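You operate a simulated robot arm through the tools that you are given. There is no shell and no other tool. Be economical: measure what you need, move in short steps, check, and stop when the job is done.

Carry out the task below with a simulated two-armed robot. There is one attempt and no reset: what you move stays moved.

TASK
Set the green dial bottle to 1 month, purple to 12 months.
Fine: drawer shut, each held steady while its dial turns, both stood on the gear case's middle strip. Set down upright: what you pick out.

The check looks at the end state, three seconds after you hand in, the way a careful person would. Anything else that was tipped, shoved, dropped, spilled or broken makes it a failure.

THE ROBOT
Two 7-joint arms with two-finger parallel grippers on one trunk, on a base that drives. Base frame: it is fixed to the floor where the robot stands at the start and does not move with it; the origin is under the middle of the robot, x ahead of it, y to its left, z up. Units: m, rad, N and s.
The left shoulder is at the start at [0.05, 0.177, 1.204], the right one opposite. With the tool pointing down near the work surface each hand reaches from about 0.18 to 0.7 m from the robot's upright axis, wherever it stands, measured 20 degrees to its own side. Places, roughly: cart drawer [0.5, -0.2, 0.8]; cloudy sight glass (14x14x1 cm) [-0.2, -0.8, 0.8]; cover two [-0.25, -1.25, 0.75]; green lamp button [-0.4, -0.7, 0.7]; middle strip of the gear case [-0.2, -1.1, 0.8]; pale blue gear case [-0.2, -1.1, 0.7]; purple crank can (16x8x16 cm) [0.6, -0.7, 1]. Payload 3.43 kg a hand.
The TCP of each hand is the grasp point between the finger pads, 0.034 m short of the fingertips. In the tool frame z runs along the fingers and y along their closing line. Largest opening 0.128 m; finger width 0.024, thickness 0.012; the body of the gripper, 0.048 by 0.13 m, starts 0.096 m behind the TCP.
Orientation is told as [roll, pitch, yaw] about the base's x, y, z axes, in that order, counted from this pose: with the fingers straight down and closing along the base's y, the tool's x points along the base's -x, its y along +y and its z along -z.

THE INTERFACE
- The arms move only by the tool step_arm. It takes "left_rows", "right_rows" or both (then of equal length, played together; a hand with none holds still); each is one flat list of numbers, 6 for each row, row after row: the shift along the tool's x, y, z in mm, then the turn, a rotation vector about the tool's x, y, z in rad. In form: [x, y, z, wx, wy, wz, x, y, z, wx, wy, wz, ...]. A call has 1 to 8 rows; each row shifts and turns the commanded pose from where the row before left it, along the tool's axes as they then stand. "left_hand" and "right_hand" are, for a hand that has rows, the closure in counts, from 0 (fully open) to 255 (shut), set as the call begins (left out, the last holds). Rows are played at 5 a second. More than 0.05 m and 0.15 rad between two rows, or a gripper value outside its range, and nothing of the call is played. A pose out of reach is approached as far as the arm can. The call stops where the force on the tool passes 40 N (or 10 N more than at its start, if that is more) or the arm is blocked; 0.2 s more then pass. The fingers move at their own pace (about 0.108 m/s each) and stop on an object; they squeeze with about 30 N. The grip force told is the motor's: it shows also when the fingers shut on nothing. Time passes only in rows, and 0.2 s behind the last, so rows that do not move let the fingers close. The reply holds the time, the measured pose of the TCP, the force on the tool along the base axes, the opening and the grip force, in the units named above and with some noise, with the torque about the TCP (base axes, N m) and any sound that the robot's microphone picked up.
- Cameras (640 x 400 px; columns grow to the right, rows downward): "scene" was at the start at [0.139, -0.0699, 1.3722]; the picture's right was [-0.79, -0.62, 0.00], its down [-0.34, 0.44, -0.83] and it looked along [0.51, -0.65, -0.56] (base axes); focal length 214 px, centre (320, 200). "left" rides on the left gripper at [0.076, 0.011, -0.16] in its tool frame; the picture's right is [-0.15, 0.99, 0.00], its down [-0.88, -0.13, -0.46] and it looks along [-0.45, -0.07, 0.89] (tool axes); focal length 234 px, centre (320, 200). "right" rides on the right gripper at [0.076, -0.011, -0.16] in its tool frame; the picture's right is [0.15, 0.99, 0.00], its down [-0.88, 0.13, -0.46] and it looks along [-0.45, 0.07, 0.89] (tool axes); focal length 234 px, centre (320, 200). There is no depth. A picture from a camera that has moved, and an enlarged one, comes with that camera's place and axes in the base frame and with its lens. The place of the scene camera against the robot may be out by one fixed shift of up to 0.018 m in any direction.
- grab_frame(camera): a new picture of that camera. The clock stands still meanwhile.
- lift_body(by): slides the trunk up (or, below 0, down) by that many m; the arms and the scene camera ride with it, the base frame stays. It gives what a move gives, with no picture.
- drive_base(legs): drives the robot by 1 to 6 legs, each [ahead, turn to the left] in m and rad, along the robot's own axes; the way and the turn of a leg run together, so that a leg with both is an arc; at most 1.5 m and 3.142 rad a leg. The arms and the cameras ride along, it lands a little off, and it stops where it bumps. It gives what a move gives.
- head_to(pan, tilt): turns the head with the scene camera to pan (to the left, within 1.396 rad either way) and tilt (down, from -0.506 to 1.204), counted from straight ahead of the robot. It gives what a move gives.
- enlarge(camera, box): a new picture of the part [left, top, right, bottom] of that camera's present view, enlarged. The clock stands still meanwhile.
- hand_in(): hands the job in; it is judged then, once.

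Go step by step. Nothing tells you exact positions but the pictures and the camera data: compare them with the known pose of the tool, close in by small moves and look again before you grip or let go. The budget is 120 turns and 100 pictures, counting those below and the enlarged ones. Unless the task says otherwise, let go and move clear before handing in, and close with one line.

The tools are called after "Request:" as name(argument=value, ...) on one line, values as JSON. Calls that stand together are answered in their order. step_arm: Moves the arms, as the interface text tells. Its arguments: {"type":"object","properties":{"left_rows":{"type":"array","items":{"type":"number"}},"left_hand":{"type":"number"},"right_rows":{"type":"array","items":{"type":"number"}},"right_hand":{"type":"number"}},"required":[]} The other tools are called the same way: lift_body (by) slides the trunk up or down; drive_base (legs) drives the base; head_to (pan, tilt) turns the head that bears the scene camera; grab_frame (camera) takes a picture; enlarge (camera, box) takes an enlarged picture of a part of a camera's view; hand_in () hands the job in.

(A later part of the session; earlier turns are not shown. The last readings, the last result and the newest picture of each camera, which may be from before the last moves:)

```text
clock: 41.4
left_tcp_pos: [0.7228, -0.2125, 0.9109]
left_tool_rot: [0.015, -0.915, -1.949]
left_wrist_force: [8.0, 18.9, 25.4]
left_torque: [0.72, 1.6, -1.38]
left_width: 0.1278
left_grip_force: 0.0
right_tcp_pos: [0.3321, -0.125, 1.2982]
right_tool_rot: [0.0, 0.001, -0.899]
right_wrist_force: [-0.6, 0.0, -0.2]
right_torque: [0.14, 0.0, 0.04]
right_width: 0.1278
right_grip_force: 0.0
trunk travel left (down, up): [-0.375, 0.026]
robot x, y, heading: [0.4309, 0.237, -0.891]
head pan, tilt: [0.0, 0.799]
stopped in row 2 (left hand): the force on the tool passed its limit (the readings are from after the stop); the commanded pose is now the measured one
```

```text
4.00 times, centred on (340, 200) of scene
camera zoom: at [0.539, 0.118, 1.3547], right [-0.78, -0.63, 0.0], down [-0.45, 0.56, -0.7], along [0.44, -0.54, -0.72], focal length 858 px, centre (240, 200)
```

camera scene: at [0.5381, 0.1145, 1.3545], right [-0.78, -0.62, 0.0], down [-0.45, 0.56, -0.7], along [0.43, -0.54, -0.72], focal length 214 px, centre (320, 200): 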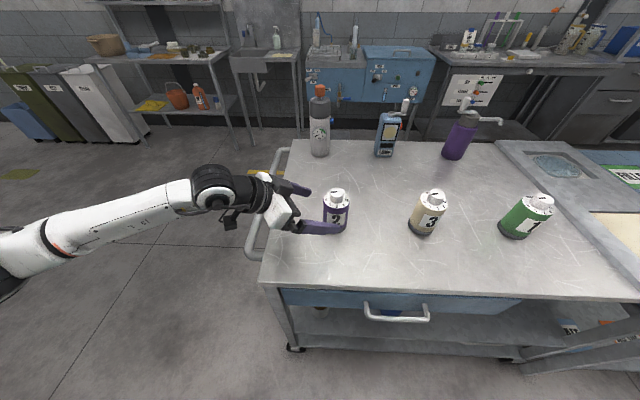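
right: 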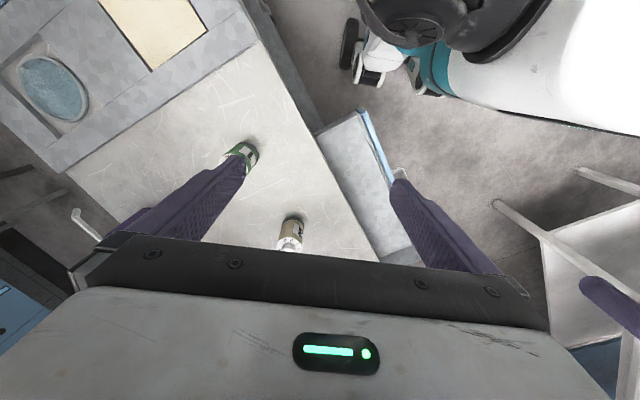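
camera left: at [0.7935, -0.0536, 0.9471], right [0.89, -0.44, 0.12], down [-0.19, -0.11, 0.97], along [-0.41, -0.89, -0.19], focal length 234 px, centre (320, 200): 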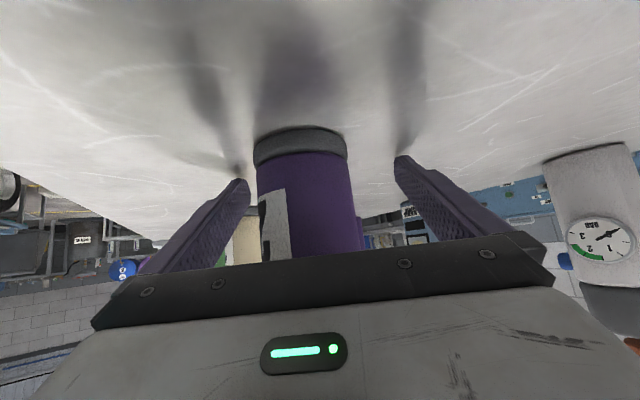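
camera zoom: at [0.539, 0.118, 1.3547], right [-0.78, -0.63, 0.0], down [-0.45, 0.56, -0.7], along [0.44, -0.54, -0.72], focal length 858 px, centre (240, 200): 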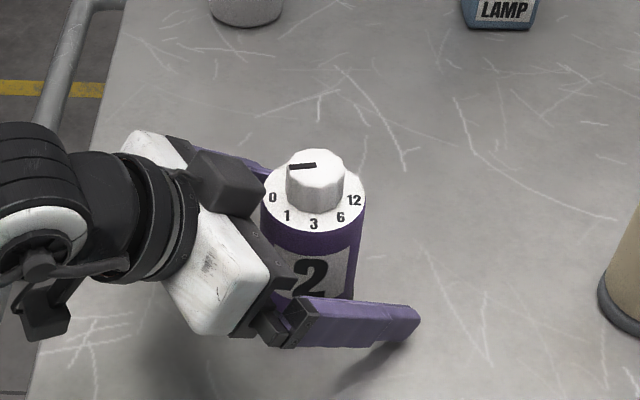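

The fingertip touched the table, so the table top is really at about z = 0.877, which also resolves the camera mismatch. The bottle is right at the grasp point, so I'll lift 5 mm, centre sideways and close.

Request:
step_arm(left_rows=[-4, -5, -3, 0, 0, 0, -4, -4, -3, 0, 0, 0])

Request:
step_arm(left_rows=[0, 0, 0, 0, 0, 0, 0, 0, 0, 0, 0, 0, 0, 0, 0, 0, 0, 0, 0, 0, 0, 0, 0, 0], left_hand=255)

Request:
enlarge(camera="scene", box=[260, 150, 420, 250])

Request:
grab_frame(camera="left")

```text
clock: 42.0
left_tcp_pos: [0.7127, -0.2062, 0.9104]
left_tool_rot: [0.01, -0.898, -1.95]
left_wrist_force: [1.7, -1.8, 2.1]
left_torque: [0.33, 0.06, -0.2]
left_width: 0.1252
left_grip_force: 0.0
right_tcp_pos: [0.3331, -0.126, 1.2978]
right_tool_rot: [-0.001, 0.0, -0.898]
right_wrist_force: [-0.4, 1.0, 0.2]
right_torque: [0.02, 0.01, 0.01]
right_width: 0.128
right_grip_force: 0.0
trunk travel left (down, up): [-0.375, 0.026]
robot x, y, heading: [0.4281, 0.2351, -0.899]
head pan, tilt: [0.0, 0.799]
```

```text
clock: 43.0
left_tcp_pos: [0.7131, -0.2077, 0.912]
left_tool_rot: [0.011, -0.899, -1.948]
left_wrist_force: [0.1, -0.5, -0.5]
left_torque: [-0.04, 0.01, -0.03]
left_width: 0.0631
left_grip_force: 29.7
right_tcp_pos: [0.3321, -0.1255, 1.2984]
right_tool_rot: [0.0, 0.002, -0.897]
right_wrist_force: [0.6, -0.6, 0.4]
right_torque: [-0.03, 0.01, -0.02]
right_width: 0.1283
right_grip_force: 0.0
trunk travel left (down, up): [-0.375, 0.026]
robot x, y, heading: [0.4307, 0.2354, -0.898]
head pan, tilt: [0.0, 0.799]
```

```text
4.00 times, centred on (340, 200) of scene
camera zoom: at [0.539, 0.1164, 1.3545], right [-0.78, -0.63, 0.0], down [-0.45, 0.56, -0.7], along [0.44, -0.54, -0.72], focal length 858 px, centre (240, 200)
```

zoom: 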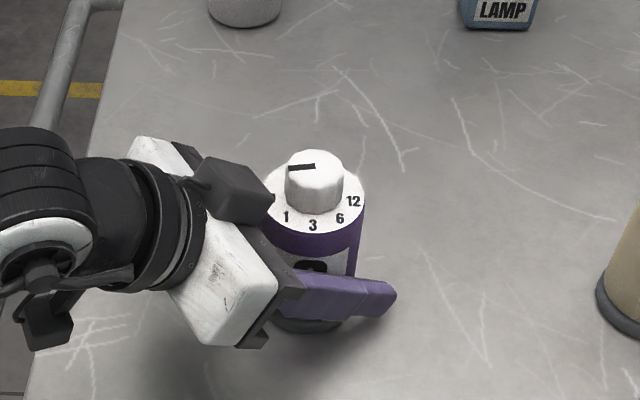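

```text
66 pictures are left
camera left: at [0.7846, -0.0501, 0.9515], right [0.89, -0.44, 0.12], down [-0.2, -0.13, 0.97], along [-0.41, -0.89, -0.2], focal length 234 px, centre (320, 200)
```

left: 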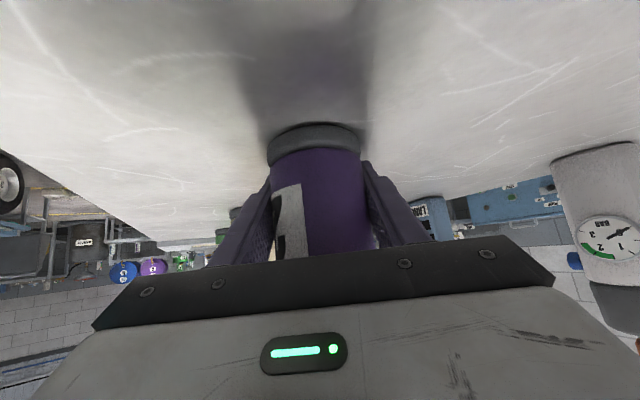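

Purple is held at 63 mm width. Next I'll bring the right hand over the knob, staying high, and look down with its camera.

Request:
step_arm(right_rows=[-36, 30, 5, 0, 0, 0, -36, 30, 5, 0, 0, 0, -36, 30, 5, 0, 0, 0, -36, 30, 5, 0, 0, 0, -36, 30, 5, 0, 0, 0, -36, 30, 5, 0, 0, 0, -36, 30, 5, 0, 0, 0, -36, 30, 5, 0, 0, 0], right_hand=0)

Request:
grab_frame(camera="right")

Request:
grab_frame(camera="scene")

```text
clock: 44.8
left_tcp_pos: [0.7125, -0.2087, 0.9124]
left_tool_rot: [0.012, -0.9, -1.948]
left_wrist_force: [0.9, -1.0, 0.4]
left_torque: [-0.05, 0.03, 0.02]
left_width: 0.0634
left_grip_force: 29.8
right_tcp_pos: [0.5735, -0.2152, 1.2285]
right_tool_rot: [-0.003, 0.003, -0.9]
right_wrist_force: [0.2, 0.4, 1.2]
right_torque: [-0.03, 0.02, -0.01]
right_width: 0.1282
right_grip_force: 0.0
right hand out of reach, approached as far as the arm can: row 5, 6, 7, 8
trunk travel left (down, up): [-0.375, 0.026]
robot x, y, heading: [0.432, 0.2346, -0.893]
head pan, tilt: [0.0, 0.799]
```

```text
65 pictures are left
camera right: at [0.5171, -0.1643, 1.3876], right [0.68, 0.73, 0.0], down [0.65, -0.61, 0.45], along [0.33, -0.31, -0.89], focal length 234 px, centre (320, 200)
```

right: 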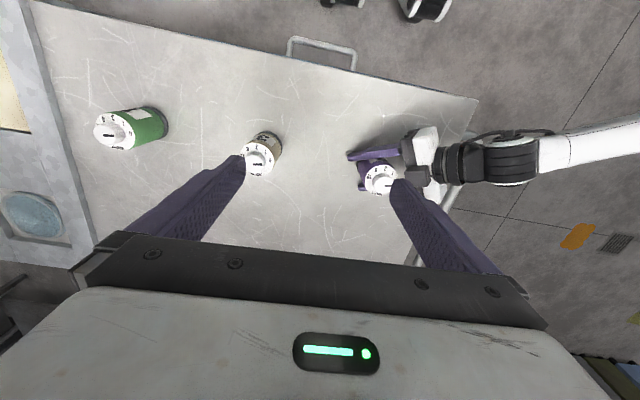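

```text
64 pictures are left
camera scene: at [0.5389, 0.1165, 1.3545], right [-0.78, -0.63, 0.0], down [-0.45, 0.56, -0.7], along [0.44, -0.54, -0.72], focal length 214 px, centre (320, 200)
```

scene: 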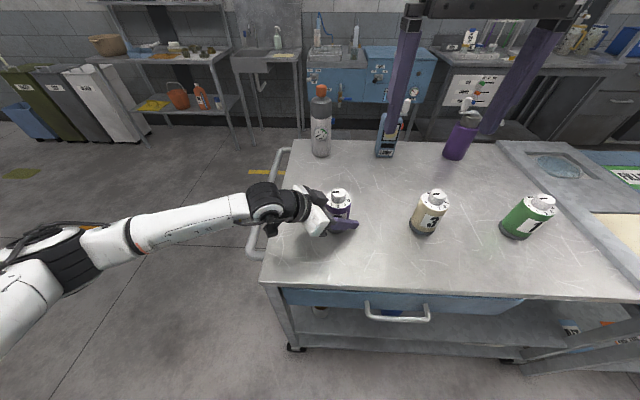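

The knob is near (0.715, -0.203). A boxy part of the left gripper stands next to it, so I'll turn the right hand so its fingers close across the left hand's axis, partly closed, before descending.

Request:
step_arm(right_rows=[0, 0, 30, 0, 0, 0.15, 0, 0, 0, 0, 0, 0.15, 0, 0, 0, 0, 0, 0.15, 0, 0, 0, 0, 0, 0.15, 0, 0, 0, 0, 0, 0.15, 0, 0, 0, 0, 0, 0.15, 0, 0, 0, 0, 0, 0.15], right_hand=128)

Request:
grab_frame(camera="right")

```text
clock: 46.4
left_tcp_pos: [0.7132, -0.2073, 0.9126]
left_tool_rot: [0.011, -0.903, -1.948]
left_wrist_force: [0.2, 0.4, 0.7]
left_torque: [0.04, 0.02, 0.03]
left_width: 0.0628
left_grip_force: 29.7
right_tcp_pos: [0.5741, -0.2155, 1.1982]
right_tool_rot: [-0.002, -0.001, -1.95]
right_wrist_force: [-0.2, 0.5, 0.6]
right_torque: [-0.04, -0.02, 0.0]
right_width: 0.0637
right_grip_force: 0.1
trunk travel left (down, up): [-0.375, 0.026]
robot x, y, heading: [0.4293, 0.2364, -0.895]
head pan, tilt: [0.0, 0.799]
```

```text
63 pictures are left
camera right: at [0.5908, -0.1425, 1.3576], right [0.97, -0.23, 0.0], down [-0.2, -0.87, 0.46], along [-0.11, -0.44, -0.89], focal length 234 px, centre (320, 200)
```

right: 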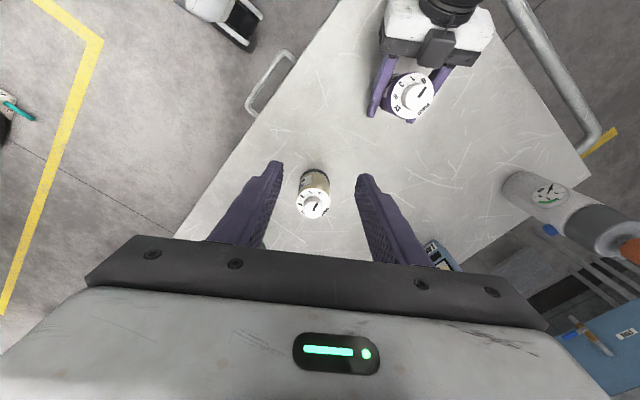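

The knob shows clearly at about (0.711, -0.193). I'll move the right hand above it at z ≈ 1.12 and check.

Request:
step_arm(right_rows=[18, 29.5, 19, 0, 0, 0, 18, 29.5, 19, 0, 0, 0, 18, 29.5, 19, 0, 0, 0, 18, 29.5, 19, 0, 0, 0])

Request:
grab_frame(camera="right")

Request:
enlarge(camera="scene", box=[240, 130, 400, 230])

```text
clock: 47.4
left_tcp_pos: [0.7123, -0.2082, 0.9131]
left_tool_rot: [0.011, -0.902, -1.949]
left_wrist_force: [-0.9, 0.5, -0.4]
left_torque: [0.1, 0.06, 0.02]
left_width: 0.0629
left_grip_force: 30.2
right_tcp_pos: [0.5941, -0.2253, 1.1687]
right_tool_rot: [0.002, 0.003, -1.95]
right_wrist_force: [0.0, -0.2, -0.4]
right_torque: [-0.03, -0.03, 0.0]
right_width: 0.0637
right_grip_force: 0.1
right hand out of reach, approached as far as the arm can: row 1, 2, 3, 4
trunk travel left (down, up): [-0.375, 0.026]
robot x, y, heading: [0.4253, 0.2363, -0.892]
head pan, tilt: [0.0, 0.799]
```

```text
62 pictures are left
camera right: at [0.6114, -0.152, 1.3292], right [0.97, -0.23, 0.0], down [-0.21, -0.87, 0.45], along [-0.1, -0.44, -0.89], focal length 234 px, centre (320, 200)
```

right: 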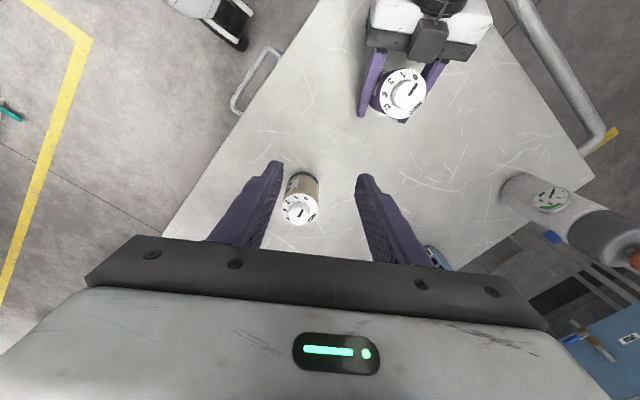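

```text
4.00 times, centred on (320, 180) of scene
camera zoom: at [0.5388, 0.1167, 1.3546], right [-0.78, -0.63, 0.0], down [-0.45, 0.56, -0.7], along [0.44, -0.54, -0.72], focal length 858 px, centre (320, 280)
```

zoom: 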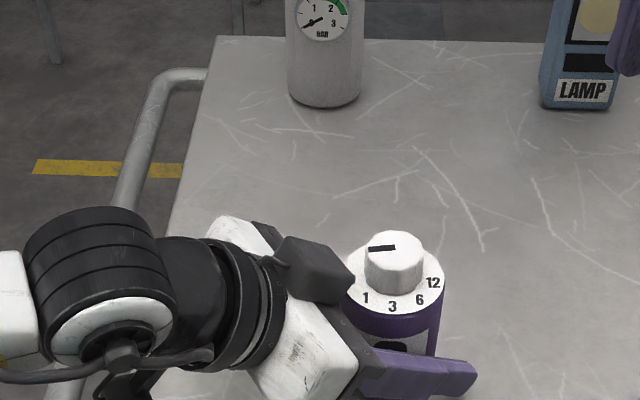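

The right arm is at its reach limit at this height. I'll descend a little first, which gives more reach, then move across.

Request:
step_arm(right_rows=[0, 0, 35, 0, 0, 0, 0, 0, 35, 0, 0, 0, 18, 24, 0, 0, 0, 0, 18, 24, 0, 0, 0, 0, 18, 24, 0, 0, 0, 0, 18, 24, 0, 0, 0, 0])

Request:
grab_frame(camera="right")

```text
clock: 48.8
left_tcp_pos: [0.7118, -0.2075, 0.9139]
left_tool_rot: [0.012, -0.901, -1.95]
left_wrist_force: [-0.1, 0.5, 0.4]
left_torque: [0.19, 0.06, -0.01]
left_width: 0.0628
left_grip_force: 29.7
right_tcp_pos: [0.607, -0.2121, 1.095]
right_tool_rot: [-0.001, -0.001, -1.948]
right_wrist_force: [-1.0, 0.0, 0.4]
right_torque: [0.0, -0.01, 0.01]
right_width: 0.0637
right_grip_force: 0.1
right hand out of reach, approached as far as the arm can: row 3, 4, 5, 6
trunk travel left (down, up): [-0.375, 0.026]
robot x, y, heading: [0.428, 0.2334, -0.895]
head pan, tilt: [0.0, 0.799]
```

```text
60 pictures are left
camera right: at [0.6244, -0.1375, 1.2541], right [0.97, -0.23, 0.0], down [-0.2, -0.87, 0.46], along [-0.1, -0.44, -0.89], focal length 234 px, centre (320, 200)
```

right: 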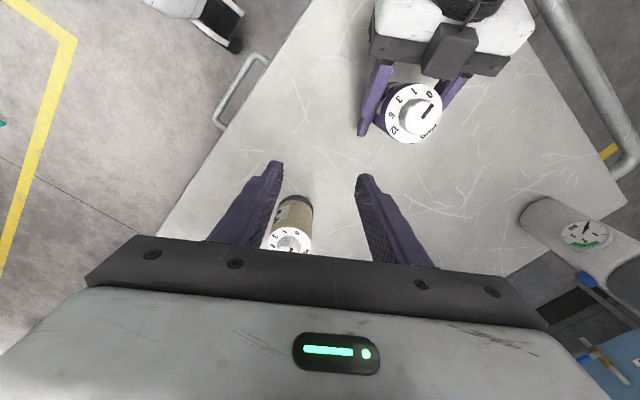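

The right arm won't reach further toward the middle, so I'll raise it, then lift the held bottle slightly with the left and bring it about 10 cm right, under the right hand. I'll set it back on the table there.

Request:
step_arm(right_rows=[0, 0, -40, 0, 0, 0, 0, 0, -30, 0, 0, 0])

Request:
step_arm(left_rows=[-9.4, 0, -7.5, 0, 0, 0, -8.6, -21.5, 11, 0, 0, 0, -8.6, -21.5, 11, 0, 0, 0, -8.6, -21.5, 11, 0, 0, 0, -8.6, -21.5, 11, 0, 0, 0])

Request:
grab_frame(camera="right")

Request:
grab_frame(camera="scene")

```text
clock: 49.4
left_tcp_pos: [0.7129, -0.208, 0.9135]
left_tool_rot: [0.011, -0.902, -1.949]
left_wrist_force: [-0.2, 0.8, 1.7]
left_torque: [0.13, 0.08, 0.01]
left_width: 0.0631
left_grip_force: 29.7
right_tcp_pos: [0.6031, -0.2106, 1.133]
right_tool_rot: [0.002, 0.004, -1.947]
right_wrist_force: [0.0, 0.2, 0.0]
right_torque: [0.0, 0.01, -0.02]
right_width: 0.0638
right_grip_force: 0.1
right hand out of reach, approached as far as the arm can: row 1, 2
trunk travel left (down, up): [-0.375, 0.026]
robot x, y, heading: [0.4351, 0.2375, -0.895]
head pan, tilt: [0.0, 0.799]
```

```text
clock: 50.6
left_tcp_pos: [0.6123, -0.2306, 0.9239]
left_tool_rot: [0.009, -0.9, -1.947]
left_wrist_force: [-0.3, 0.3, -2.7]
left_torque: [-0.07, 0.03, 0.0]
left_width: 0.0629
left_grip_force: 29.4
right_tcp_pos: [0.6021, -0.2125, 1.1327]
right_tool_rot: [0.003, 0.001, -1.948]
right_wrist_force: [0.0, -0.2, -0.3]
right_torque: [0.01, -0.03, 0.03]
right_width: 0.0637
right_grip_force: 0.1
trunk travel left (down, up): [-0.375, 0.026]
robot x, y, heading: [0.43, 0.2334, -0.899]
head pan, tilt: [0.0, 0.799]
```

```text
59 pictures are left
camera right: at [0.6192, -0.1388, 1.2925], right [0.97, -0.23, 0.0], down [-0.2, -0.87, 0.45], along [-0.1, -0.44, -0.89], focal length 234 px, centre (320, 200)
```

right: 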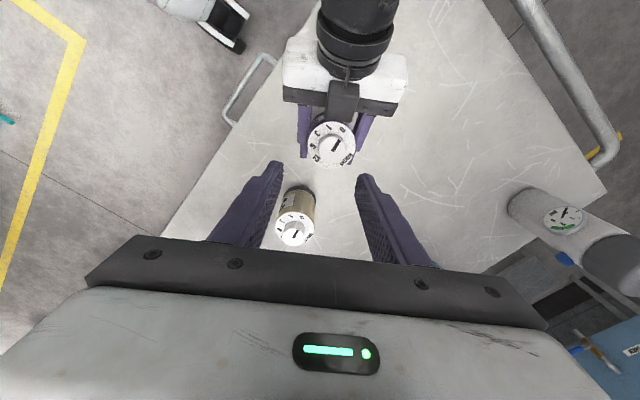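

```text
58 pictures are left
camera scene: at [0.5386, 0.1162, 1.3545], right [-0.78, -0.63, 0.0], down [-0.45, 0.56, -0.7], along [0.44, -0.54, -0.72], focal length 214 px, centre (320, 200)
```

scene: 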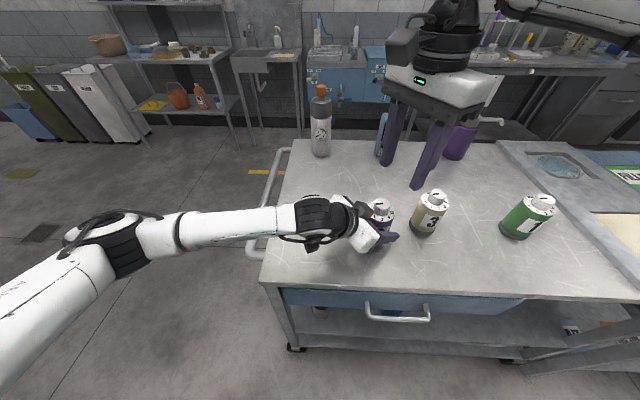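

The purple knob is now nearly under the right hand. I'll lower the bottle onto the table, then align the right hand and lower it partway.

Request:
step_arm(left_rows=[4.7, 0, 3.75, 0, 0, 0, 3.5, 0, 2.8, 0, 0, 0, 1.5, 0, 1.2, 0, 0, 0])

Request:
step_arm(right_rows=[-2, 14, 25, 0, 0, 0, 0, 0, 25, 0, 0, 0])

Request:
grab_frame(camera="right")

```text
clock: 51.4
left_tcp_pos: [0.6128, -0.229, 0.9144]
left_tool_rot: [0.011, -0.908, -1.949]
left_wrist_force: [1.0, 2.7, 8.0]
left_torque: [0.5, 0.01, -0.08]
left_width: 0.0628
left_grip_force: 29.5
right_tcp_pos: [0.6013, -0.2115, 1.1335]
right_tool_rot: [0.002, 0.0, -1.946]
right_wrist_force: [0.0, 0.4, 0.4]
right_torque: [0.0, 0.0, 0.0]
right_width: 0.0641
right_grip_force: 0.1
trunk travel left (down, up): [-0.375, 0.026]
robot x, y, heading: [0.4281, 0.2339, -0.899]
head pan, tilt: [0.0, 0.799]
```

```text
clock: 52.0
left_tcp_pos: [0.6127, -0.2296, 0.9143]
left_tool_rot: [0.013, -0.906, -1.952]
left_wrist_force: [0.1, 0.3, 13.0]
left_torque: [0.58, 0.14, -0.05]
left_width: 0.0629
left_grip_force: 29.6
right_tcp_pos: [0.6062, -0.2196, 1.0813]
right_tool_rot: [0.0, -0.004, -1.948]
right_wrist_force: [0.0, 1.1, 0.6]
right_torque: [-0.04, 0.01, 0.0]
right_width: 0.0636
right_grip_force: 0.1
right hand out of reach, approached as far as the arm can: row 1
trunk travel left (down, up): [-0.375, 0.026]
robot x, y, heading: [0.4281, 0.2329, -0.896]
head pan, tilt: [0.0, 0.799]
```

```text
57 pictures are left
camera right: at [0.6235, -0.1454, 1.2422], right [0.97, -0.23, 0.0], down [-0.2, -0.87, 0.46], along [-0.1, -0.44, -0.89], focal length 234 px, centre (320, 200)
```

right: 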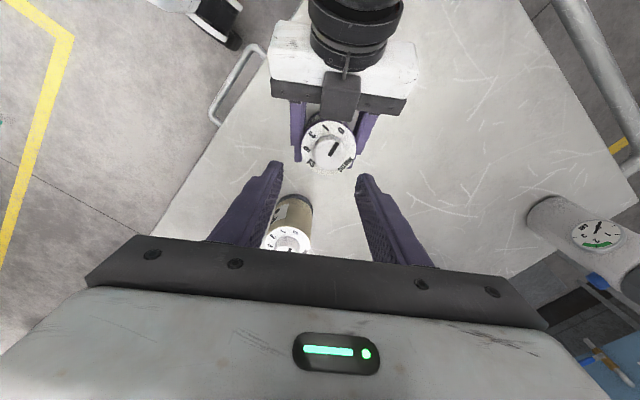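

The knob is slightly off the hand's axis (about 10 mm in both directions). I'll correct that, descend to just above it and check again.

Request:
step_arm(right_rows=[10, 9, 20, 0, 0, 0, 0, 0, 20, 0, 0, 0])

Request:
grab_frame(camera="right")

Request:
enlarge(camera="scene", box=[300, 140, 460, 240])

```text
clock: 52.6
left_tcp_pos: [0.6102, -0.2283, 0.9133]
left_tool_rot: [0.012, -0.906, -1.949]
left_wrist_force: [0.7, -1.8, 16.0]
left_torque: [0.57, 0.3, 0.02]
left_width: 0.0628
left_grip_force: 29.7
right_tcp_pos: [0.606, -0.2134, 1.0416]
right_tool_rot: [0.003, 0.001, -1.948]
right_wrist_force: [-0.4, 0.9, 0.0]
right_torque: [-0.01, -0.02, 0.04]
right_width: 0.0638
right_grip_force: 0.0
right hand out of reach, approached as far as the arm can: row 1
trunk travel left (down, up): [-0.375, 0.026]
robot x, y, heading: [0.4321, 0.2358, -0.897]
head pan, tilt: [0.0, 0.799]
```

```text
56 pictures are left
camera right: at [0.624, -0.1404, 1.2024], right [0.97, -0.23, 0.0], down [-0.2, -0.87, 0.46], along [-0.1, -0.44, -0.89], focal length 234 px, centre (320, 200)
```

right: 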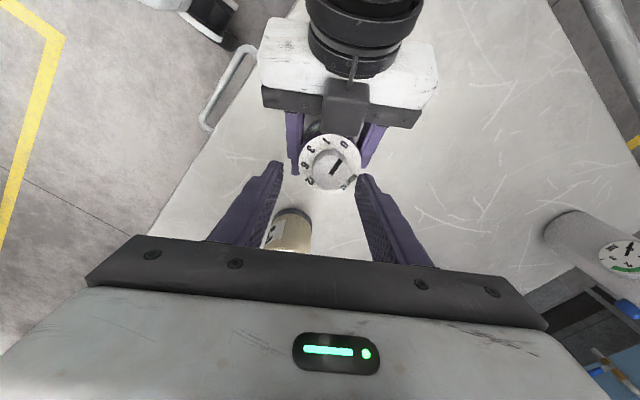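

```text
4.00 times, centred on (380, 190) of scene
camera zoom: at [0.5385, 0.1176, 1.3548], right [-0.78, -0.63, 0.0], down [-0.45, 0.56, -0.7], along [0.44, -0.54, -0.72], focal length 858 px, centre (80, 240)
```

zoom: 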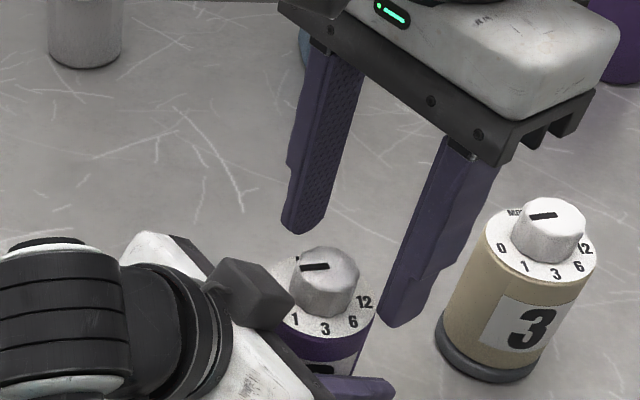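

The right hand is at its reach limit sideways, so I'll nudge the held bottle 25 mm toward it instead and align the right hand to match.

Request:
step_arm(left_rows=[-3.5, 0, -2.8, 0, 0, 0, 0, -13, 0, 0, 0, 0, 0, -12, 0, 0, 0, 0, 2.5, 0, 2, 0, 0, 0], right_rows=[0, 0, 0, 0, 0, 0, 0, -7, 0, 0, 0, 0, 0, -7, 0, 0, 0, 0, 0, 0, 0, 0, 0, 0])

Request:
grab_frame(camera="right")

```text
clock: 53.6
left_tcp_pos: [0.5889, -0.2196, 0.9138]
left_tool_rot: [0.012, -0.904, -1.949]
left_wrist_force: [2.7, 3.2, 9.2]
left_torque: [0.44, 0.13, -0.17]
left_width: 0.0631
left_grip_force: 29.5
right_tcp_pos: [0.5952, -0.2092, 1.044]
right_tool_rot: [0.0, -0.002, -1.949]
right_wrist_force: [0.4, 0.0, -0.4]
right_torque: [0.01, 0.03, -0.03]
right_width: 0.0636
right_grip_force: 0.0
trunk travel left (down, up): [-0.375, 0.026]
robot x, y, heading: [0.4317, 0.2301, -0.894]
head pan, tilt: [0.0, 0.799]
```

```text
54 pictures are left
camera right: at [0.6133, -0.135, 1.203], right [0.97, -0.23, 0.0], down [-0.2, -0.87, 0.46], along [-0.1, -0.44, -0.89], focal length 234 px, centre (320, 200)
```

right: 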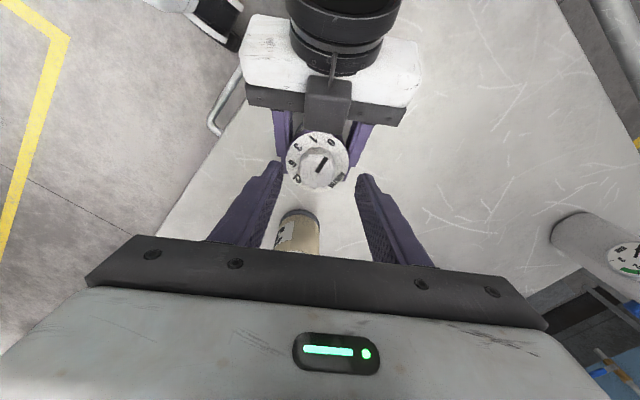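

Nearly centred now. I'll make small corrections, turn the hand 30° clockwise for the start of the stroke, narrow the opening and look.

Request:
step_arm(right_rows=[3, -4, 0, 0, 0, 0, 0, 0, 0, 0, 0, 0.131, 0, 0, 0, 0, 0, 0.131, 0, 0, 0, 0, 0, 0.131, 0, 0, 0, 0, 0, 0.131], right_hand=150)

Request:
grab_frame(camera="right")

```text
clock: 54.8
left_tcp_pos: [0.5886, -0.2205, 0.915]
left_tool_rot: [0.012, -0.904, -1.949]
left_wrist_force: [1.7, 1.2, 10.6]
left_torque: [0.43, 0.26, -0.03]
left_width: 0.0632
left_grip_force: 30.1
right_tcp_pos: [0.5936, -0.2032, 1.0425]
right_tool_rot: [0.0, -0.002, -2.473]
right_wrist_force: [-0.6, 0.1, -0.8]
right_torque: [0.03, -0.01, 0.01]
right_width: 0.0527
right_grip_force: 0.1
trunk travel left (down, up): [-0.375, 0.026]
robot x, y, heading: [0.4288, 0.2337, -0.896]
head pan, tilt: [0.0, 0.799]
```

```text
53 pictures are left
camera right: at [0.6458, -0.1496, 1.2026], right [0.73, -0.69, 0.0], down [-0.61, -0.65, 0.46], along [-0.31, -0.33, -0.89], focal length 234 px, centre (320, 200)
```

right: 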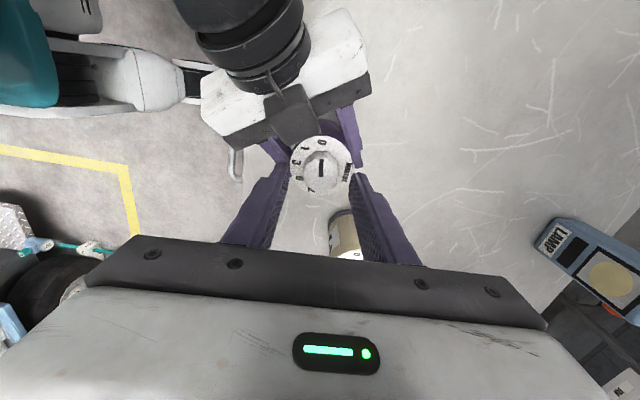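

Centred on the knob. I'll descend onto it and close.

Request:
step_arm(right_rows=[0, 0, 13, 0, 0, 0, 0, 0, 12, 0, 0, 0, 0, 0, 10, 0, 0, 0])

Request:
step_arm(right_rows=[0, 0, 0, 0, 0, 0, 0, 0, 0, 0, 0, 0, 0, 0, 0, 0, 0, 0], right_hand=255)

Request:
grab_frame(camera="right")

```text
clock: 55.7
left_tcp_pos: [0.5888, -0.2197, 0.9142]
left_tool_rot: [0.011, -0.903, -1.946]
left_wrist_force: [2.0, 3.6, 6.0]
left_torque: [0.57, 0.48, -0.08]
left_width: 0.0629
left_grip_force: 30.2
right_tcp_pos: [0.5942, -0.2062, 1.0135]
right_tool_rot: [0.011, 0.002, -2.47]
right_wrist_force: [-4.9, 0.1, 12.3]
right_torque: [0.29, 0.42, 0.12]
right_width: 0.0548
right_grip_force: 1.6
trunk travel left (down, up): [-0.375, 0.026]
robot x, y, heading: [0.4265, 0.2363, -0.893]
head pan, tilt: [0.0, 0.799]
stopped in row 3 (right hand): the force on the tool passed its limit (the readings are from after the stop); the commanded pose is now the measured one
```

```text
clock: 56.5
left_tcp_pos: [0.5889, -0.2204, 0.9146]
left_tool_rot: [0.016, -0.905, -1.949]
left_wrist_force: [0.9, -4.4, 5.9]
left_torque: [0.46, 0.9, 0.06]
left_width: 0.0627
left_grip_force: 30.0
right_tcp_pos: [0.5948, -0.2054, 1.0137]
right_tool_rot: [0.01, 0.005, -2.47]
right_wrist_force: [-3.8, 2.5, 22.6]
right_torque: [0.39, 0.33, -0.06]
right_width: 0.0334
right_grip_force: 30.0
trunk travel left (down, up): [-0.375, 0.026]
robot x, y, heading: [0.4291, 0.2314, -0.897]
head pan, tilt: [0.0, 0.799]
```

```text
52 pictures are left
camera right: at [0.6454, -0.1492, 1.1743], right [0.73, -0.68, 0.01], down [-0.61, -0.65, 0.45], along [-0.3, -0.34, -0.89], focal length 234 px, centre (320, 200)
```

right: 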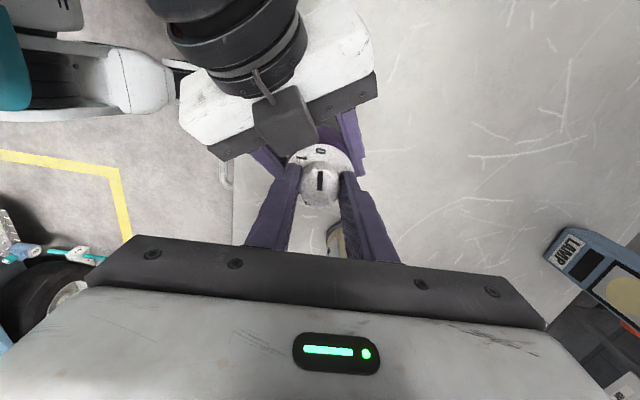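

The knob is gripped (33 mm). I'll ease up slightly and turn counter-clockwise about 60°.

Request:
step_arm(right_rows=[0, 0, -2, 0, 0, 0, 0, 0, 0, 0, 0, -0.13, 0, 0, 0, 0, 0, -0.13, 0, 0, 0, 0, 0, -0.13, 0, 0, 0, 0, 0, -0.13, 0, 0, 0, 0, 0, -0.13, 0, 0, 0, 0, 0, -0.13, 0, 0, 0, 0, 0, -0.13])

Request:
grab_frame(camera="right")

```text
clock: 58.3
left_tcp_pos: [0.5895, -0.2209, 0.9139]
left_tool_rot: [0.016, -0.905, -1.95]
left_wrist_force: [1.5, -2.8, 15.7]
left_torque: [0.7, 0.58, -0.03]
left_width: 0.063
left_grip_force: 29.9
right_tcp_pos: [0.5948, -0.2041, 1.0144]
right_tool_rot: [0.006, -0.007, -1.557]
right_wrist_force: [-3.2, 5.1, 1.0]
right_torque: [0.6, 0.21, -0.02]
right_width: 0.0334
right_grip_force: 29.4
trunk travel left (down, up): [-0.375, 0.026]
robot x, y, heading: [0.4317, 0.2354, -0.894]
head pan, tilt: [0.0, 0.799]
```

```text
51 pictures are left
camera right: at [0.5807, -0.1293, 1.1736], right [0.99, 0.16, 0.01], down [0.14, -0.88, 0.46], along [0.08, -0.45, -0.89], focal length 234 px, centre (320, 200)
```

right: 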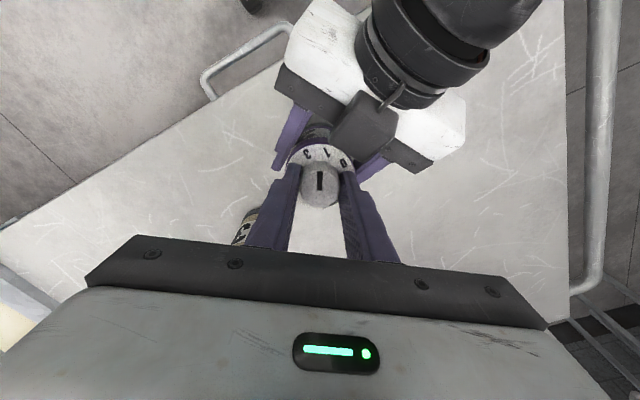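

The mark turned with the hand (~52°), so I'll go a bit further, open, and swing the hand back for the second stroke.

Request:
step_arm(right_rows=[0, 0, 0, 0, 0, -0.13, 0, 0, 0, 0, 0, -0.13])

Request:
step_arm(right_rows=[0, 0, 0, 0, 0, 0, 0, 0, 0, 0, 0, 0], right_hand=155)

Request:
step_arm(right_rows=[0, 0, 0, 0, 0, 0.147, 0, 0, 0, 0, 0, 0.147, 0, 0, 0, 0, 0, 0.147, 0, 0, 0, 0, 0, 0.147, 0, 0, 0, 0, 0, 0.147, 0, 0, 0, 0, 0, 0.147, 0, 0, 0, 0, 0, 0.147, 0, 0, 0, 0, 0, 0.147])

Request:
grab_frame(camera="right")

```text
clock: 58.9
left_tcp_pos: [0.5892, -0.2209, 0.9129]
left_tool_rot: [0.014, -0.903, -1.946]
left_wrist_force: [0.6, -1.7, 16.1]
left_torque: [0.74, 0.65, -0.04]
left_width: 0.063
left_grip_force: 29.7
right_tcp_pos: [0.5933, -0.2044, 1.0136]
right_tool_rot: [0.003, -0.006, -1.297]
right_wrist_force: [-4.6, 5.8, -1.5]
right_torque: [0.52, 0.27, -0.04]
right_width: 0.0336
right_grip_force: 29.9
trunk travel left (down, up): [-0.375, 0.026]
robot x, y, heading: [0.429, 0.233, -0.894]
head pan, tilt: [0.0, 0.799]
```

```text
clock: 59.5
left_tcp_pos: [0.5895, -0.2199, 0.9149]
left_tool_rot: [0.015, -0.904, -1.949]
left_wrist_force: [-0.6, 0.0, 16.4]
left_torque: [0.61, 0.4, -0.01]
left_width: 0.063
left_grip_force: 30.2
right_tcp_pos: [0.5949, -0.2055, 1.015]
right_tool_rot: [0.008, -0.009, -1.3]
right_wrist_force: [-0.3, 0.3, 0.0]
right_torque: [-0.01, 0.01, -0.02]
right_width: 0.0503
right_grip_force: 0.0
trunk travel left (down, up): [-0.375, 0.026]
robot x, y, heading: [0.4277, 0.2316, -0.892]
head pan, tilt: [0.0, 0.799]
```

```text
clock: 61.3
left_tcp_pos: [0.5892, -0.2214, 0.9136]
left_tool_rot: [0.015, -0.902, -1.947]
left_wrist_force: [-2.0, -0.4, 16.2]
left_torque: [0.48, 0.45, 0.03]
left_width: 0.0629
left_grip_force: 29.8
right_tcp_pos: [0.5948, -0.2057, 1.015]
right_tool_rot: [0.01, 0.004, -2.482]
right_wrist_force: [-0.2, 0.7, 1.4]
right_torque: [0.01, -0.02, -0.02]
right_width: 0.0504
right_grip_force: 0.0
trunk travel left (down, up): [-0.375, 0.026]
robot x, y, heading: [0.4303, 0.2342, -0.891]
head pan, tilt: [0.0, 0.799]
```

```text
50 pictures are left
camera right: at [0.6461, -0.1502, 1.1745], right [0.72, -0.69, 0.01], down [-0.62, -0.64, 0.45], along [-0.31, -0.33, -0.89], focal length 234 px, centre (320, 200)
```

right: 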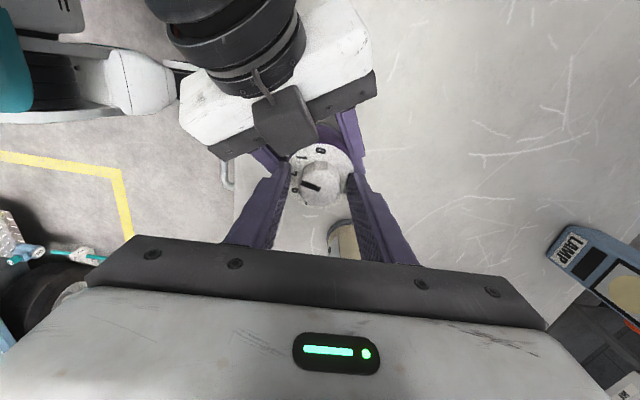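

The mark advanced ~67°. Now the second stroke.

Request:
step_arm(right_rows=[0, 0, 0, 0, 0, 0, 0, 0, 0, 0, 0, 0, 0, 0, 0, 0, 0, -0.13, 0, 0, 0, 0, 0, -0.13, 0, 0, 0, 0, 0, -0.13, 0, 0, 0, 0, 0, -0.13, 0, 0, 0, 0, 0, -0.13, 0, 0, 0, 0, 0, -0.13], right_hand=255)

Request:
step_arm(right_rows=[0, 0, 0, 0, 0, -0.13, 0, 0, 0, 0, 0, -0.13, 0, 0, 0, 0, 0, -0.13])

Request:
step_arm(right_rows=[0, 0, 0, 0, 0, 0, 0, 0, 0, 0, 0, 0], right_hand=155)

Request:
step_arm(right_rows=[0, 0, 0, 0, 0, 0.147, 0, 0, 0, 0, 0, 0.147, 0, 0, 0, 0, 0, 0.147, 0, 0, 0, 0, 0, 0.147, 0, 0, 0, 0, 0, 0.147, 0, 0, 0, 0, 0, 0.147, 0, 0, 0, 0, 0, 0.147, 0, 0, 0, 0, 0, 0.147])

Request:
enlarge(camera="right", box=[260, 130, 380, 220])

Request:
enlarge(camera="scene", box=[320, 160, 440, 235])

```text
clock: 63.1
left_tcp_pos: [0.5888, -0.2218, 0.9139]
left_tool_rot: [0.016, -0.902, -1.947]
left_wrist_force: [-0.3, -2.1, 14.7]
left_torque: [0.52, 0.75, 0.07]
left_width: 0.0628
left_grip_force: 30.0
right_tcp_pos: [0.5945, -0.205, 1.0128]
right_tool_rot: [0.007, -0.004, -1.693]
right_wrist_force: [-4.3, 2.8, 1.5]
right_torque: [0.25, 0.11, 0.0]
right_width: 0.0339
right_grip_force: 30.4
trunk travel left (down, up): [-0.375, 0.026]
robot x, y, heading: [0.4336, 0.2367, -0.894]
head pan, tilt: [0.0, 0.799]
```

```text
clock: 63.9
left_tcp_pos: [0.5897, -0.2201, 0.9141]
left_tool_rot: [0.016, -0.903, -1.946]
left_wrist_force: [0.8, -1.5, 14.1]
left_torque: [0.55, 0.88, 0.04]
left_width: 0.0629
left_grip_force: 30.4
right_tcp_pos: [0.5939, -0.2061, 1.0152]
right_tool_rot: [0.005, -0.007, -1.303]
right_wrist_force: [-7.0, 3.5, 1.1]
right_torque: [0.26, 0.35, -0.03]
right_width: 0.0339
right_grip_force: 30.7
trunk travel left (down, up): [-0.375, 0.026]
robot x, y, heading: [0.4292, 0.2363, -0.896]
head pan, tilt: [0.0, 0.799]
```

```text
clock: 64.5
left_tcp_pos: [0.5896, -0.2216, 0.9151]
left_tool_rot: [0.014, -0.9, -1.95]
left_wrist_force: [-1.1, -1.6, 14.2]
left_torque: [0.5, 0.37, 0.01]
left_width: 0.0628
left_grip_force: 30.2
right_tcp_pos: [0.5959, -0.206, 1.0141]
right_tool_rot: [0.006, -0.009, -1.306]
right_wrist_force: [-0.8, 0.5, 0.4]
right_torque: [-0.03, -0.02, 0.03]
right_width: 0.0503
right_grip_force: 0.1
trunk travel left (down, up): [-0.375, 0.026]
robot x, y, heading: [0.4305, 0.2339, -0.896]
head pan, tilt: [0.0, 0.799]
```

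```text
clock: 66.3
left_tcp_pos: [0.5891, -0.2202, 0.9136]
left_tool_rot: [0.015, -0.902, -1.949]
left_wrist_force: [0.1, -1.1, 14.6]
left_torque: [0.41, 0.39, 0.01]
left_width: 0.0629
left_grip_force: 30.2
right_tcp_pos: [0.5946, -0.2054, 1.0141]
right_tool_rot: [0.009, 0.003, -2.486]
right_wrist_force: [0.7, -0.1, 0.4]
right_torque: [0.02, 0.02, 0.05]
right_width: 0.0501
right_grip_force: 0.0
trunk travel left (down, up): [-0.375, 0.026]
robot x, y, heading: [0.4321, 0.2327, -0.896]
head pan, tilt: [0.0, 0.799]
```

```text
4.44 times, centred on (320, 175) of right
camera zoom: at [0.6467, -0.1504, 1.1746], right [0.72, -0.69, 0.01], down [-0.62, -0.64, 0.45], along [-0.31, -0.33, -0.89], focal length 1041 px, centre (320, 311)
```

zoom: 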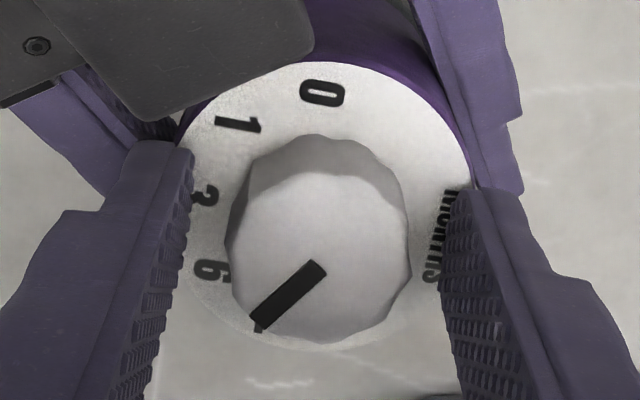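

```text
5.33 times, centred on (380, 198) of scene
camera zoom: at [0.5383, 0.1173, 1.3547], right [-0.78, -0.63, 0.0], down [-0.45, 0.56, -0.7], along [0.44, -0.54, -0.72], focal length 1144 px, centre (0, 213)
```

zoom: 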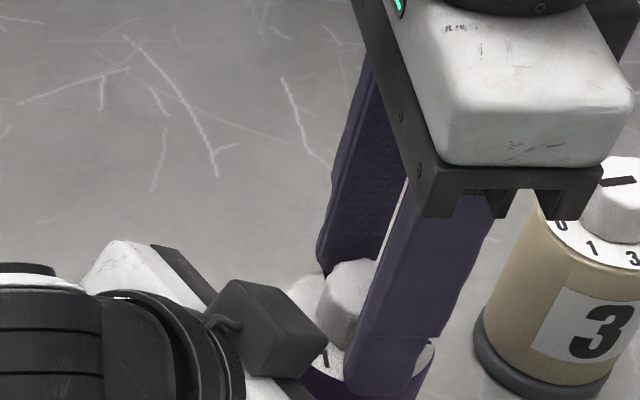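

Labels run 0-1-3-6-12 in ~40° steps, so 12 lies ~160° from 0 and about 25° remains. I'll turn that last part.

Request:
step_arm(right_rows=[0, 0, 0, 0, 0, 0, 0, 0, 0, 0, 0, 0, 0, 0, 0, 0, 0, -0.11, 0, 0, 0, 0, 0, -0.11, 0, 0, 0, 0, 0, -0.11, 0, 0, 0, 0, 0, -0.11], right_hand=255)

Request:
step_arm(right_rows=[0, 0, 0, 0, 0, 0, 0, 0, 0, 0, 0, 0, 0, 0, -35, 0, 0, 0, 0, 0, -35, 0, 0, 0], right_hand=155)

Request:
enlarge(camera="right", box=[260, 100, 380, 190])

Request:
enlarge(camera="scene", box=[320, 160, 440, 235])

```text
clock: 67.7
left_tcp_pos: [0.5892, -0.2211, 0.9112]
left_tool_rot: [0.014, -0.901, -1.947]
left_wrist_force: [-1.5, -4.0, 11.9]
left_torque: [0.39, 0.74, 0.07]
left_width: 0.0629
left_grip_force: 30.2
right_tcp_pos: [0.5942, -0.2051, 1.014]
right_tool_rot: [0.008, 0.0, -2.042]
right_wrist_force: [-2.4, 3.4, 3.7]
right_torque: [0.36, 0.06, -0.02]
right_width: 0.0334
right_grip_force: 30.1
trunk travel left (down, up): [-0.375, 0.026]
robot x, y, heading: [0.4298, 0.2325, -0.894]
head pan, tilt: [0.0, 0.799]
```

```text
clock: 68.7
left_tcp_pos: [0.589, -0.2208, 0.9123]
left_tool_rot: [0.015, -0.902, -1.949]
left_wrist_force: [-2.3, -0.7, 12.9]
left_torque: [0.38, 0.4, 0.05]
left_width: 0.063
left_grip_force: 29.7
right_tcp_pos: [0.5943, -0.2046, 1.0856]
right_tool_rot: [0.009, -0.001, -2.04]
right_wrist_force: [0.4, 0.2, -0.1]
right_torque: [0.02, -0.01, -0.01]
right_width: 0.0502
right_grip_force: 0.0
trunk travel left (down, up): [-0.375, 0.026]
robot x, y, heading: [0.4302, 0.2381, -0.891]
head pan, tilt: [0.0, 0.799]
```

```text
4.44 times, centred on (320, 145) of right
camera zoom: at [0.6178, -0.1326, 1.2444], right [0.95, -0.32, 0.01], down [-0.29, -0.84, 0.46], along [-0.14, -0.44, -0.89], focal length 1041 px, centre (320, 444)
```

zoom: 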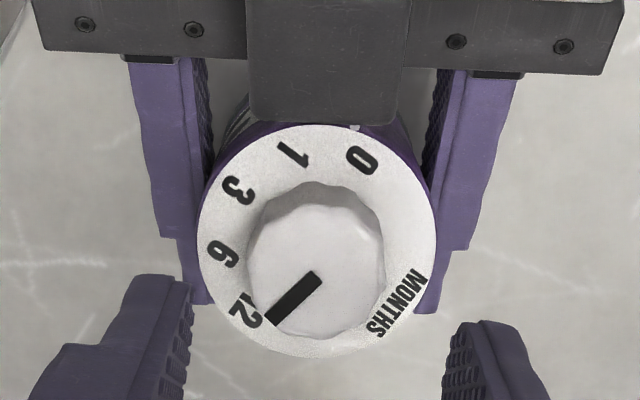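

```text
5.33 times, centred on (380, 198) of scene
camera zoom: at [0.5383, 0.1173, 1.3547], right [-0.78, -0.63, 0.0], down [-0.45, 0.56, -0.7], along [0.44, -0.54, -0.72], focal length 1144 px, centre (0, 213)
```

zoom: 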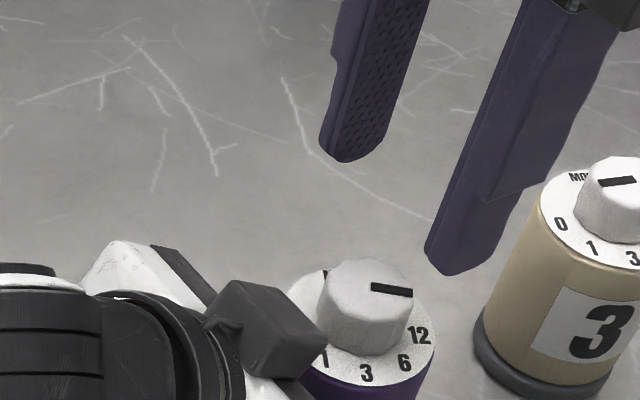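

The purple mark points exactly at 12. I'll lift the right hand away, open the left and retreat it along its fingers.

Request:
step_arm(right_rows=[0, 0, -40, 0, 0, 0, 0, 0, -30, 0, 0, 0, 0, -30, -20, 0, 0, 0, 0, -40, 0, 0, 0, 0])

Request:
step_arm(left_rows=[0, 0, 0, 0, 0, 0, 0, 0, 0, 0, 0, 0, 0, 0, 0, 0, 0, 0], left_hand=60)

Request:
step_arm(left_rows=[0, 0, -30, 0, 0, 0, 0, 0, -45, 0, 0, 0, 0, 0, -45, 0, 0, 0, 0, 0, -45, 0, 0, 0, 0, 0, -45, 0, 0, 0])

Request:
grab_frame(camera="scene")

```text
clock: 69.7
left_tcp_pos: [0.5889, -0.2201, 0.9122]
left_tool_rot: [0.016, -0.901, -1.95]
left_wrist_force: [-1.3, 0.3, 12.9]
left_torque: [0.35, 0.43, 0.11]
left_width: 0.0629
left_grip_force: 30.0
right_tcp_pos: [0.529, -0.1727, 1.1732]
right_tool_rot: [0.011, -0.001, -2.042]
right_wrist_force: [0.0, 0.5, -0.6]
right_torque: [-0.03, -0.03, 0.0]
right_width: 0.0501
right_grip_force: 0.1
trunk travel left (down, up): [-0.375, 0.026]
robot x, y, heading: [0.4335, 0.2354, -0.896]
head pan, tilt: [0.0, 0.799]
```

```text
clock: 70.5
left_tcp_pos: [0.5877, -0.2191, 0.911]
left_tool_rot: [0.011, -0.899, -1.948]
left_wrist_force: [0.1, -0.1, -0.9]
left_torque: [0.05, -0.05, -0.02]
left_width: 0.0975
left_grip_force: 0.0
right_tcp_pos: [0.5309, -0.1743, 1.1738]
right_tool_rot: [0.008, 0.0, -2.042]
right_wrist_force: [-0.4, 0.4, -0.5]
right_torque: [0.01, 0.03, -0.04]
right_width: 0.0502
right_grip_force: 0.0
trunk travel left (down, up): [-0.375, 0.026]
robot x, y, heading: [0.4336, 0.2345, -0.892]
head pan, tilt: [0.0, 0.799]
```

```text
clock: 71.7
left_tcp_pos: [0.6486, -0.0651, 1.0425]
left_tool_rot: [0.015, -0.901, -1.948]
left_wrist_force: [-1.0, 0.2, 0.1]
left_torque: [-0.01, 0.02, 0.0]
left_width: 0.0978
left_grip_force: 0.2
right_tcp_pos: [0.5301, -0.1724, 1.1745]
right_tool_rot: [0.009, -0.002, -2.041]
right_wrist_force: [0.7, 0.1, 0.3]
right_torque: [-0.02, -0.01, -0.03]
right_width: 0.0503
right_grip_force: 0.2
trunk travel left (down, up): [-0.375, 0.026]
robot x, y, heading: [0.4326, 0.2345, -0.897]
head pan, tilt: [0.0, 0.799]
```

```text
45 pictures are left
camera scene: at [0.5388, 0.1171, 1.3546], right [-0.78, -0.63, 0.0], down [-0.45, 0.56, -0.7], along [0.44, -0.54, -0.72], focal length 214 px, centre (320, 200)
```

scene: 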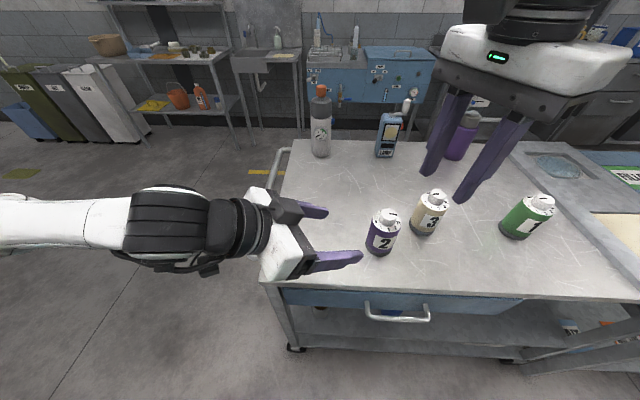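

Both hands are clear and purple stands upright. I'll straighten and raise the left hand, swing the right back, then drive in front of green.

Request:
step_arm(left_rows=[0, 0, -20, 0, 0.15, 0, 0, 0, -20, 0, 0.15, 0, 0, 0, -20, 0, 0.15, 0, 0, 0, -20, 0, 0.15, 0, 0, 0, -20, 0, 0.15, 0, 0, 0, -20, 0, 0.15, 0], right_rows=[0, 0, -10, 0, 0, -0.15, 0, 0, -10, 0, 0, -0.15, 0, 0, -10, 0, 0, -0.15, 0, 0, -10, 0, 0, -0.15, 0, 0, -10, 0, 0, -0.15, 0, 0, -10, 0, 0, -0.15], right_hand=0)

Request:
step_arm(left_rows=[0, 0, -20, 0, 0, -0.15, 0, 0, -10, 0, 0, -0.15, 0, 0, 0, 0, 0, -0.15, 0, 0, 0, 0, 0, -0.15, 0, 0, 0, 0, 0, -0.15, 0, 0, 0, 0, 0, -0.15, 0, 0, 0, 0, 0, -0.15], right_rows=[0, 0, 0, 0, 0, -0.15, 0, 0, 0, 0, 0, -0.15, 0, 0, 0, 0, 0, -0.15, 0, 0, 0, 0, 0, -0.15, 0, 0, 0, 0, 0, -0.15, 0, 0, 0, 0, 0, -0.15, 0, 0, 0, 0, 0, -0.15])

Request:
drive_base(legs=[[-0.12, 0], [0, -1.571], [0.66, 0], [0, 1.571], [0.13, 0]])

Request:
grab_frame(camera="scene")

```text
clock: 73.1
left_tcp_pos: [0.6654, -0.0134, 1.1428]
left_tool_rot: [0.008, 0.003, -1.941]
left_wrist_force: [0.9, -0.3, 0.6]
left_torque: [0.0, -0.01, 0.0]
left_width: 0.0979
left_grip_force: 0.1
right_tcp_pos: [0.5297, -0.1739, 1.2334]
right_tool_rot: [0.006, -0.006, -1.14]
right_wrist_force: [-0.3, -0.4, -0.7]
right_torque: [-0.01, -0.01, 0.03]
right_width: 0.1281
right_grip_force: 0.1
trunk travel left (down, up): [-0.375, 0.026]
robot x, y, heading: [0.4312, 0.2357, -0.896]
head pan, tilt: [0.0, 0.799]
```

```text
clock: 74.7
left_tcp_pos: [0.668, -0.0129, 1.1739]
left_tool_rot: [0.003, -0.007, -0.886]
left_wrist_force: [-1.0, -0.1, 0.6]
left_torque: [0.02, -0.04, 0.0]
left_width: 0.0979
left_grip_force: 0.1
right_tcp_pos: [0.5314, -0.1731, 1.233]
right_tool_rot: [-0.004, -0.01, -0.091]
right_wrist_force: [0.1, 1.2, -0.8]
right_torque: [0.01, -0.02, -0.02]
right_width: 0.128
right_grip_force: 0.1
trunk travel left (down, up): [-0.375, 0.026]
robot x, y, heading: [0.4327, 0.2375, -0.898]
head pan, tilt: [0.0, 0.799]
```

```text
clock: 87.8
left_tcp_pos: [0.1559, -0.4317, 1.1718]
left_tool_rot: [0.004, -0.008, -0.894]
left_wrist_force: [0.6, -0.2, 0.2]
left_torque: [0.06, -0.01, 0.0]
left_width: 0.0981
left_grip_force: 0.1
right_tcp_pos: [0.0181, -0.5911, 1.2334]
right_tool_rot: [-0.003, -0.007, -0.097]
right_wrist_force: [0.3, 0.0, 0.0]
right_torque: [0.03, 0.02, 0.01]
right_width: 0.1281
right_grip_force: 0.1
trunk travel left (down, up): [-0.375, 0.026]
robot x, y, heading: [-0.0789, -0.1834, -0.9]
head pan, tilt: [0.0, 0.799]
```

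```text
44 pictures are left
camera scene: at [0.0274, -0.3021, 1.3544], right [-0.78, -0.62, 0.0], down [-0.45, 0.56, -0.7], along [0.43, -0.55, -0.72], focal length 214 px, centre (320, 200)
```

scene: 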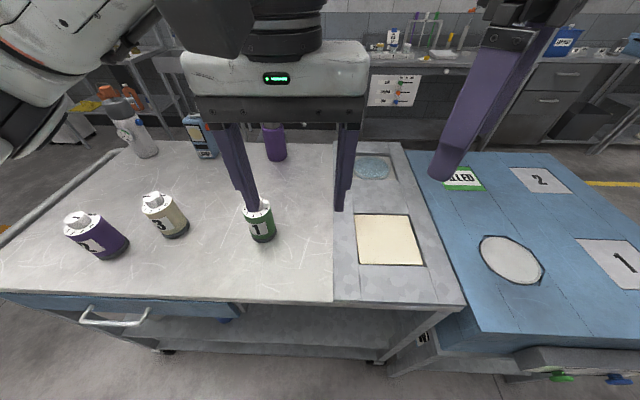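

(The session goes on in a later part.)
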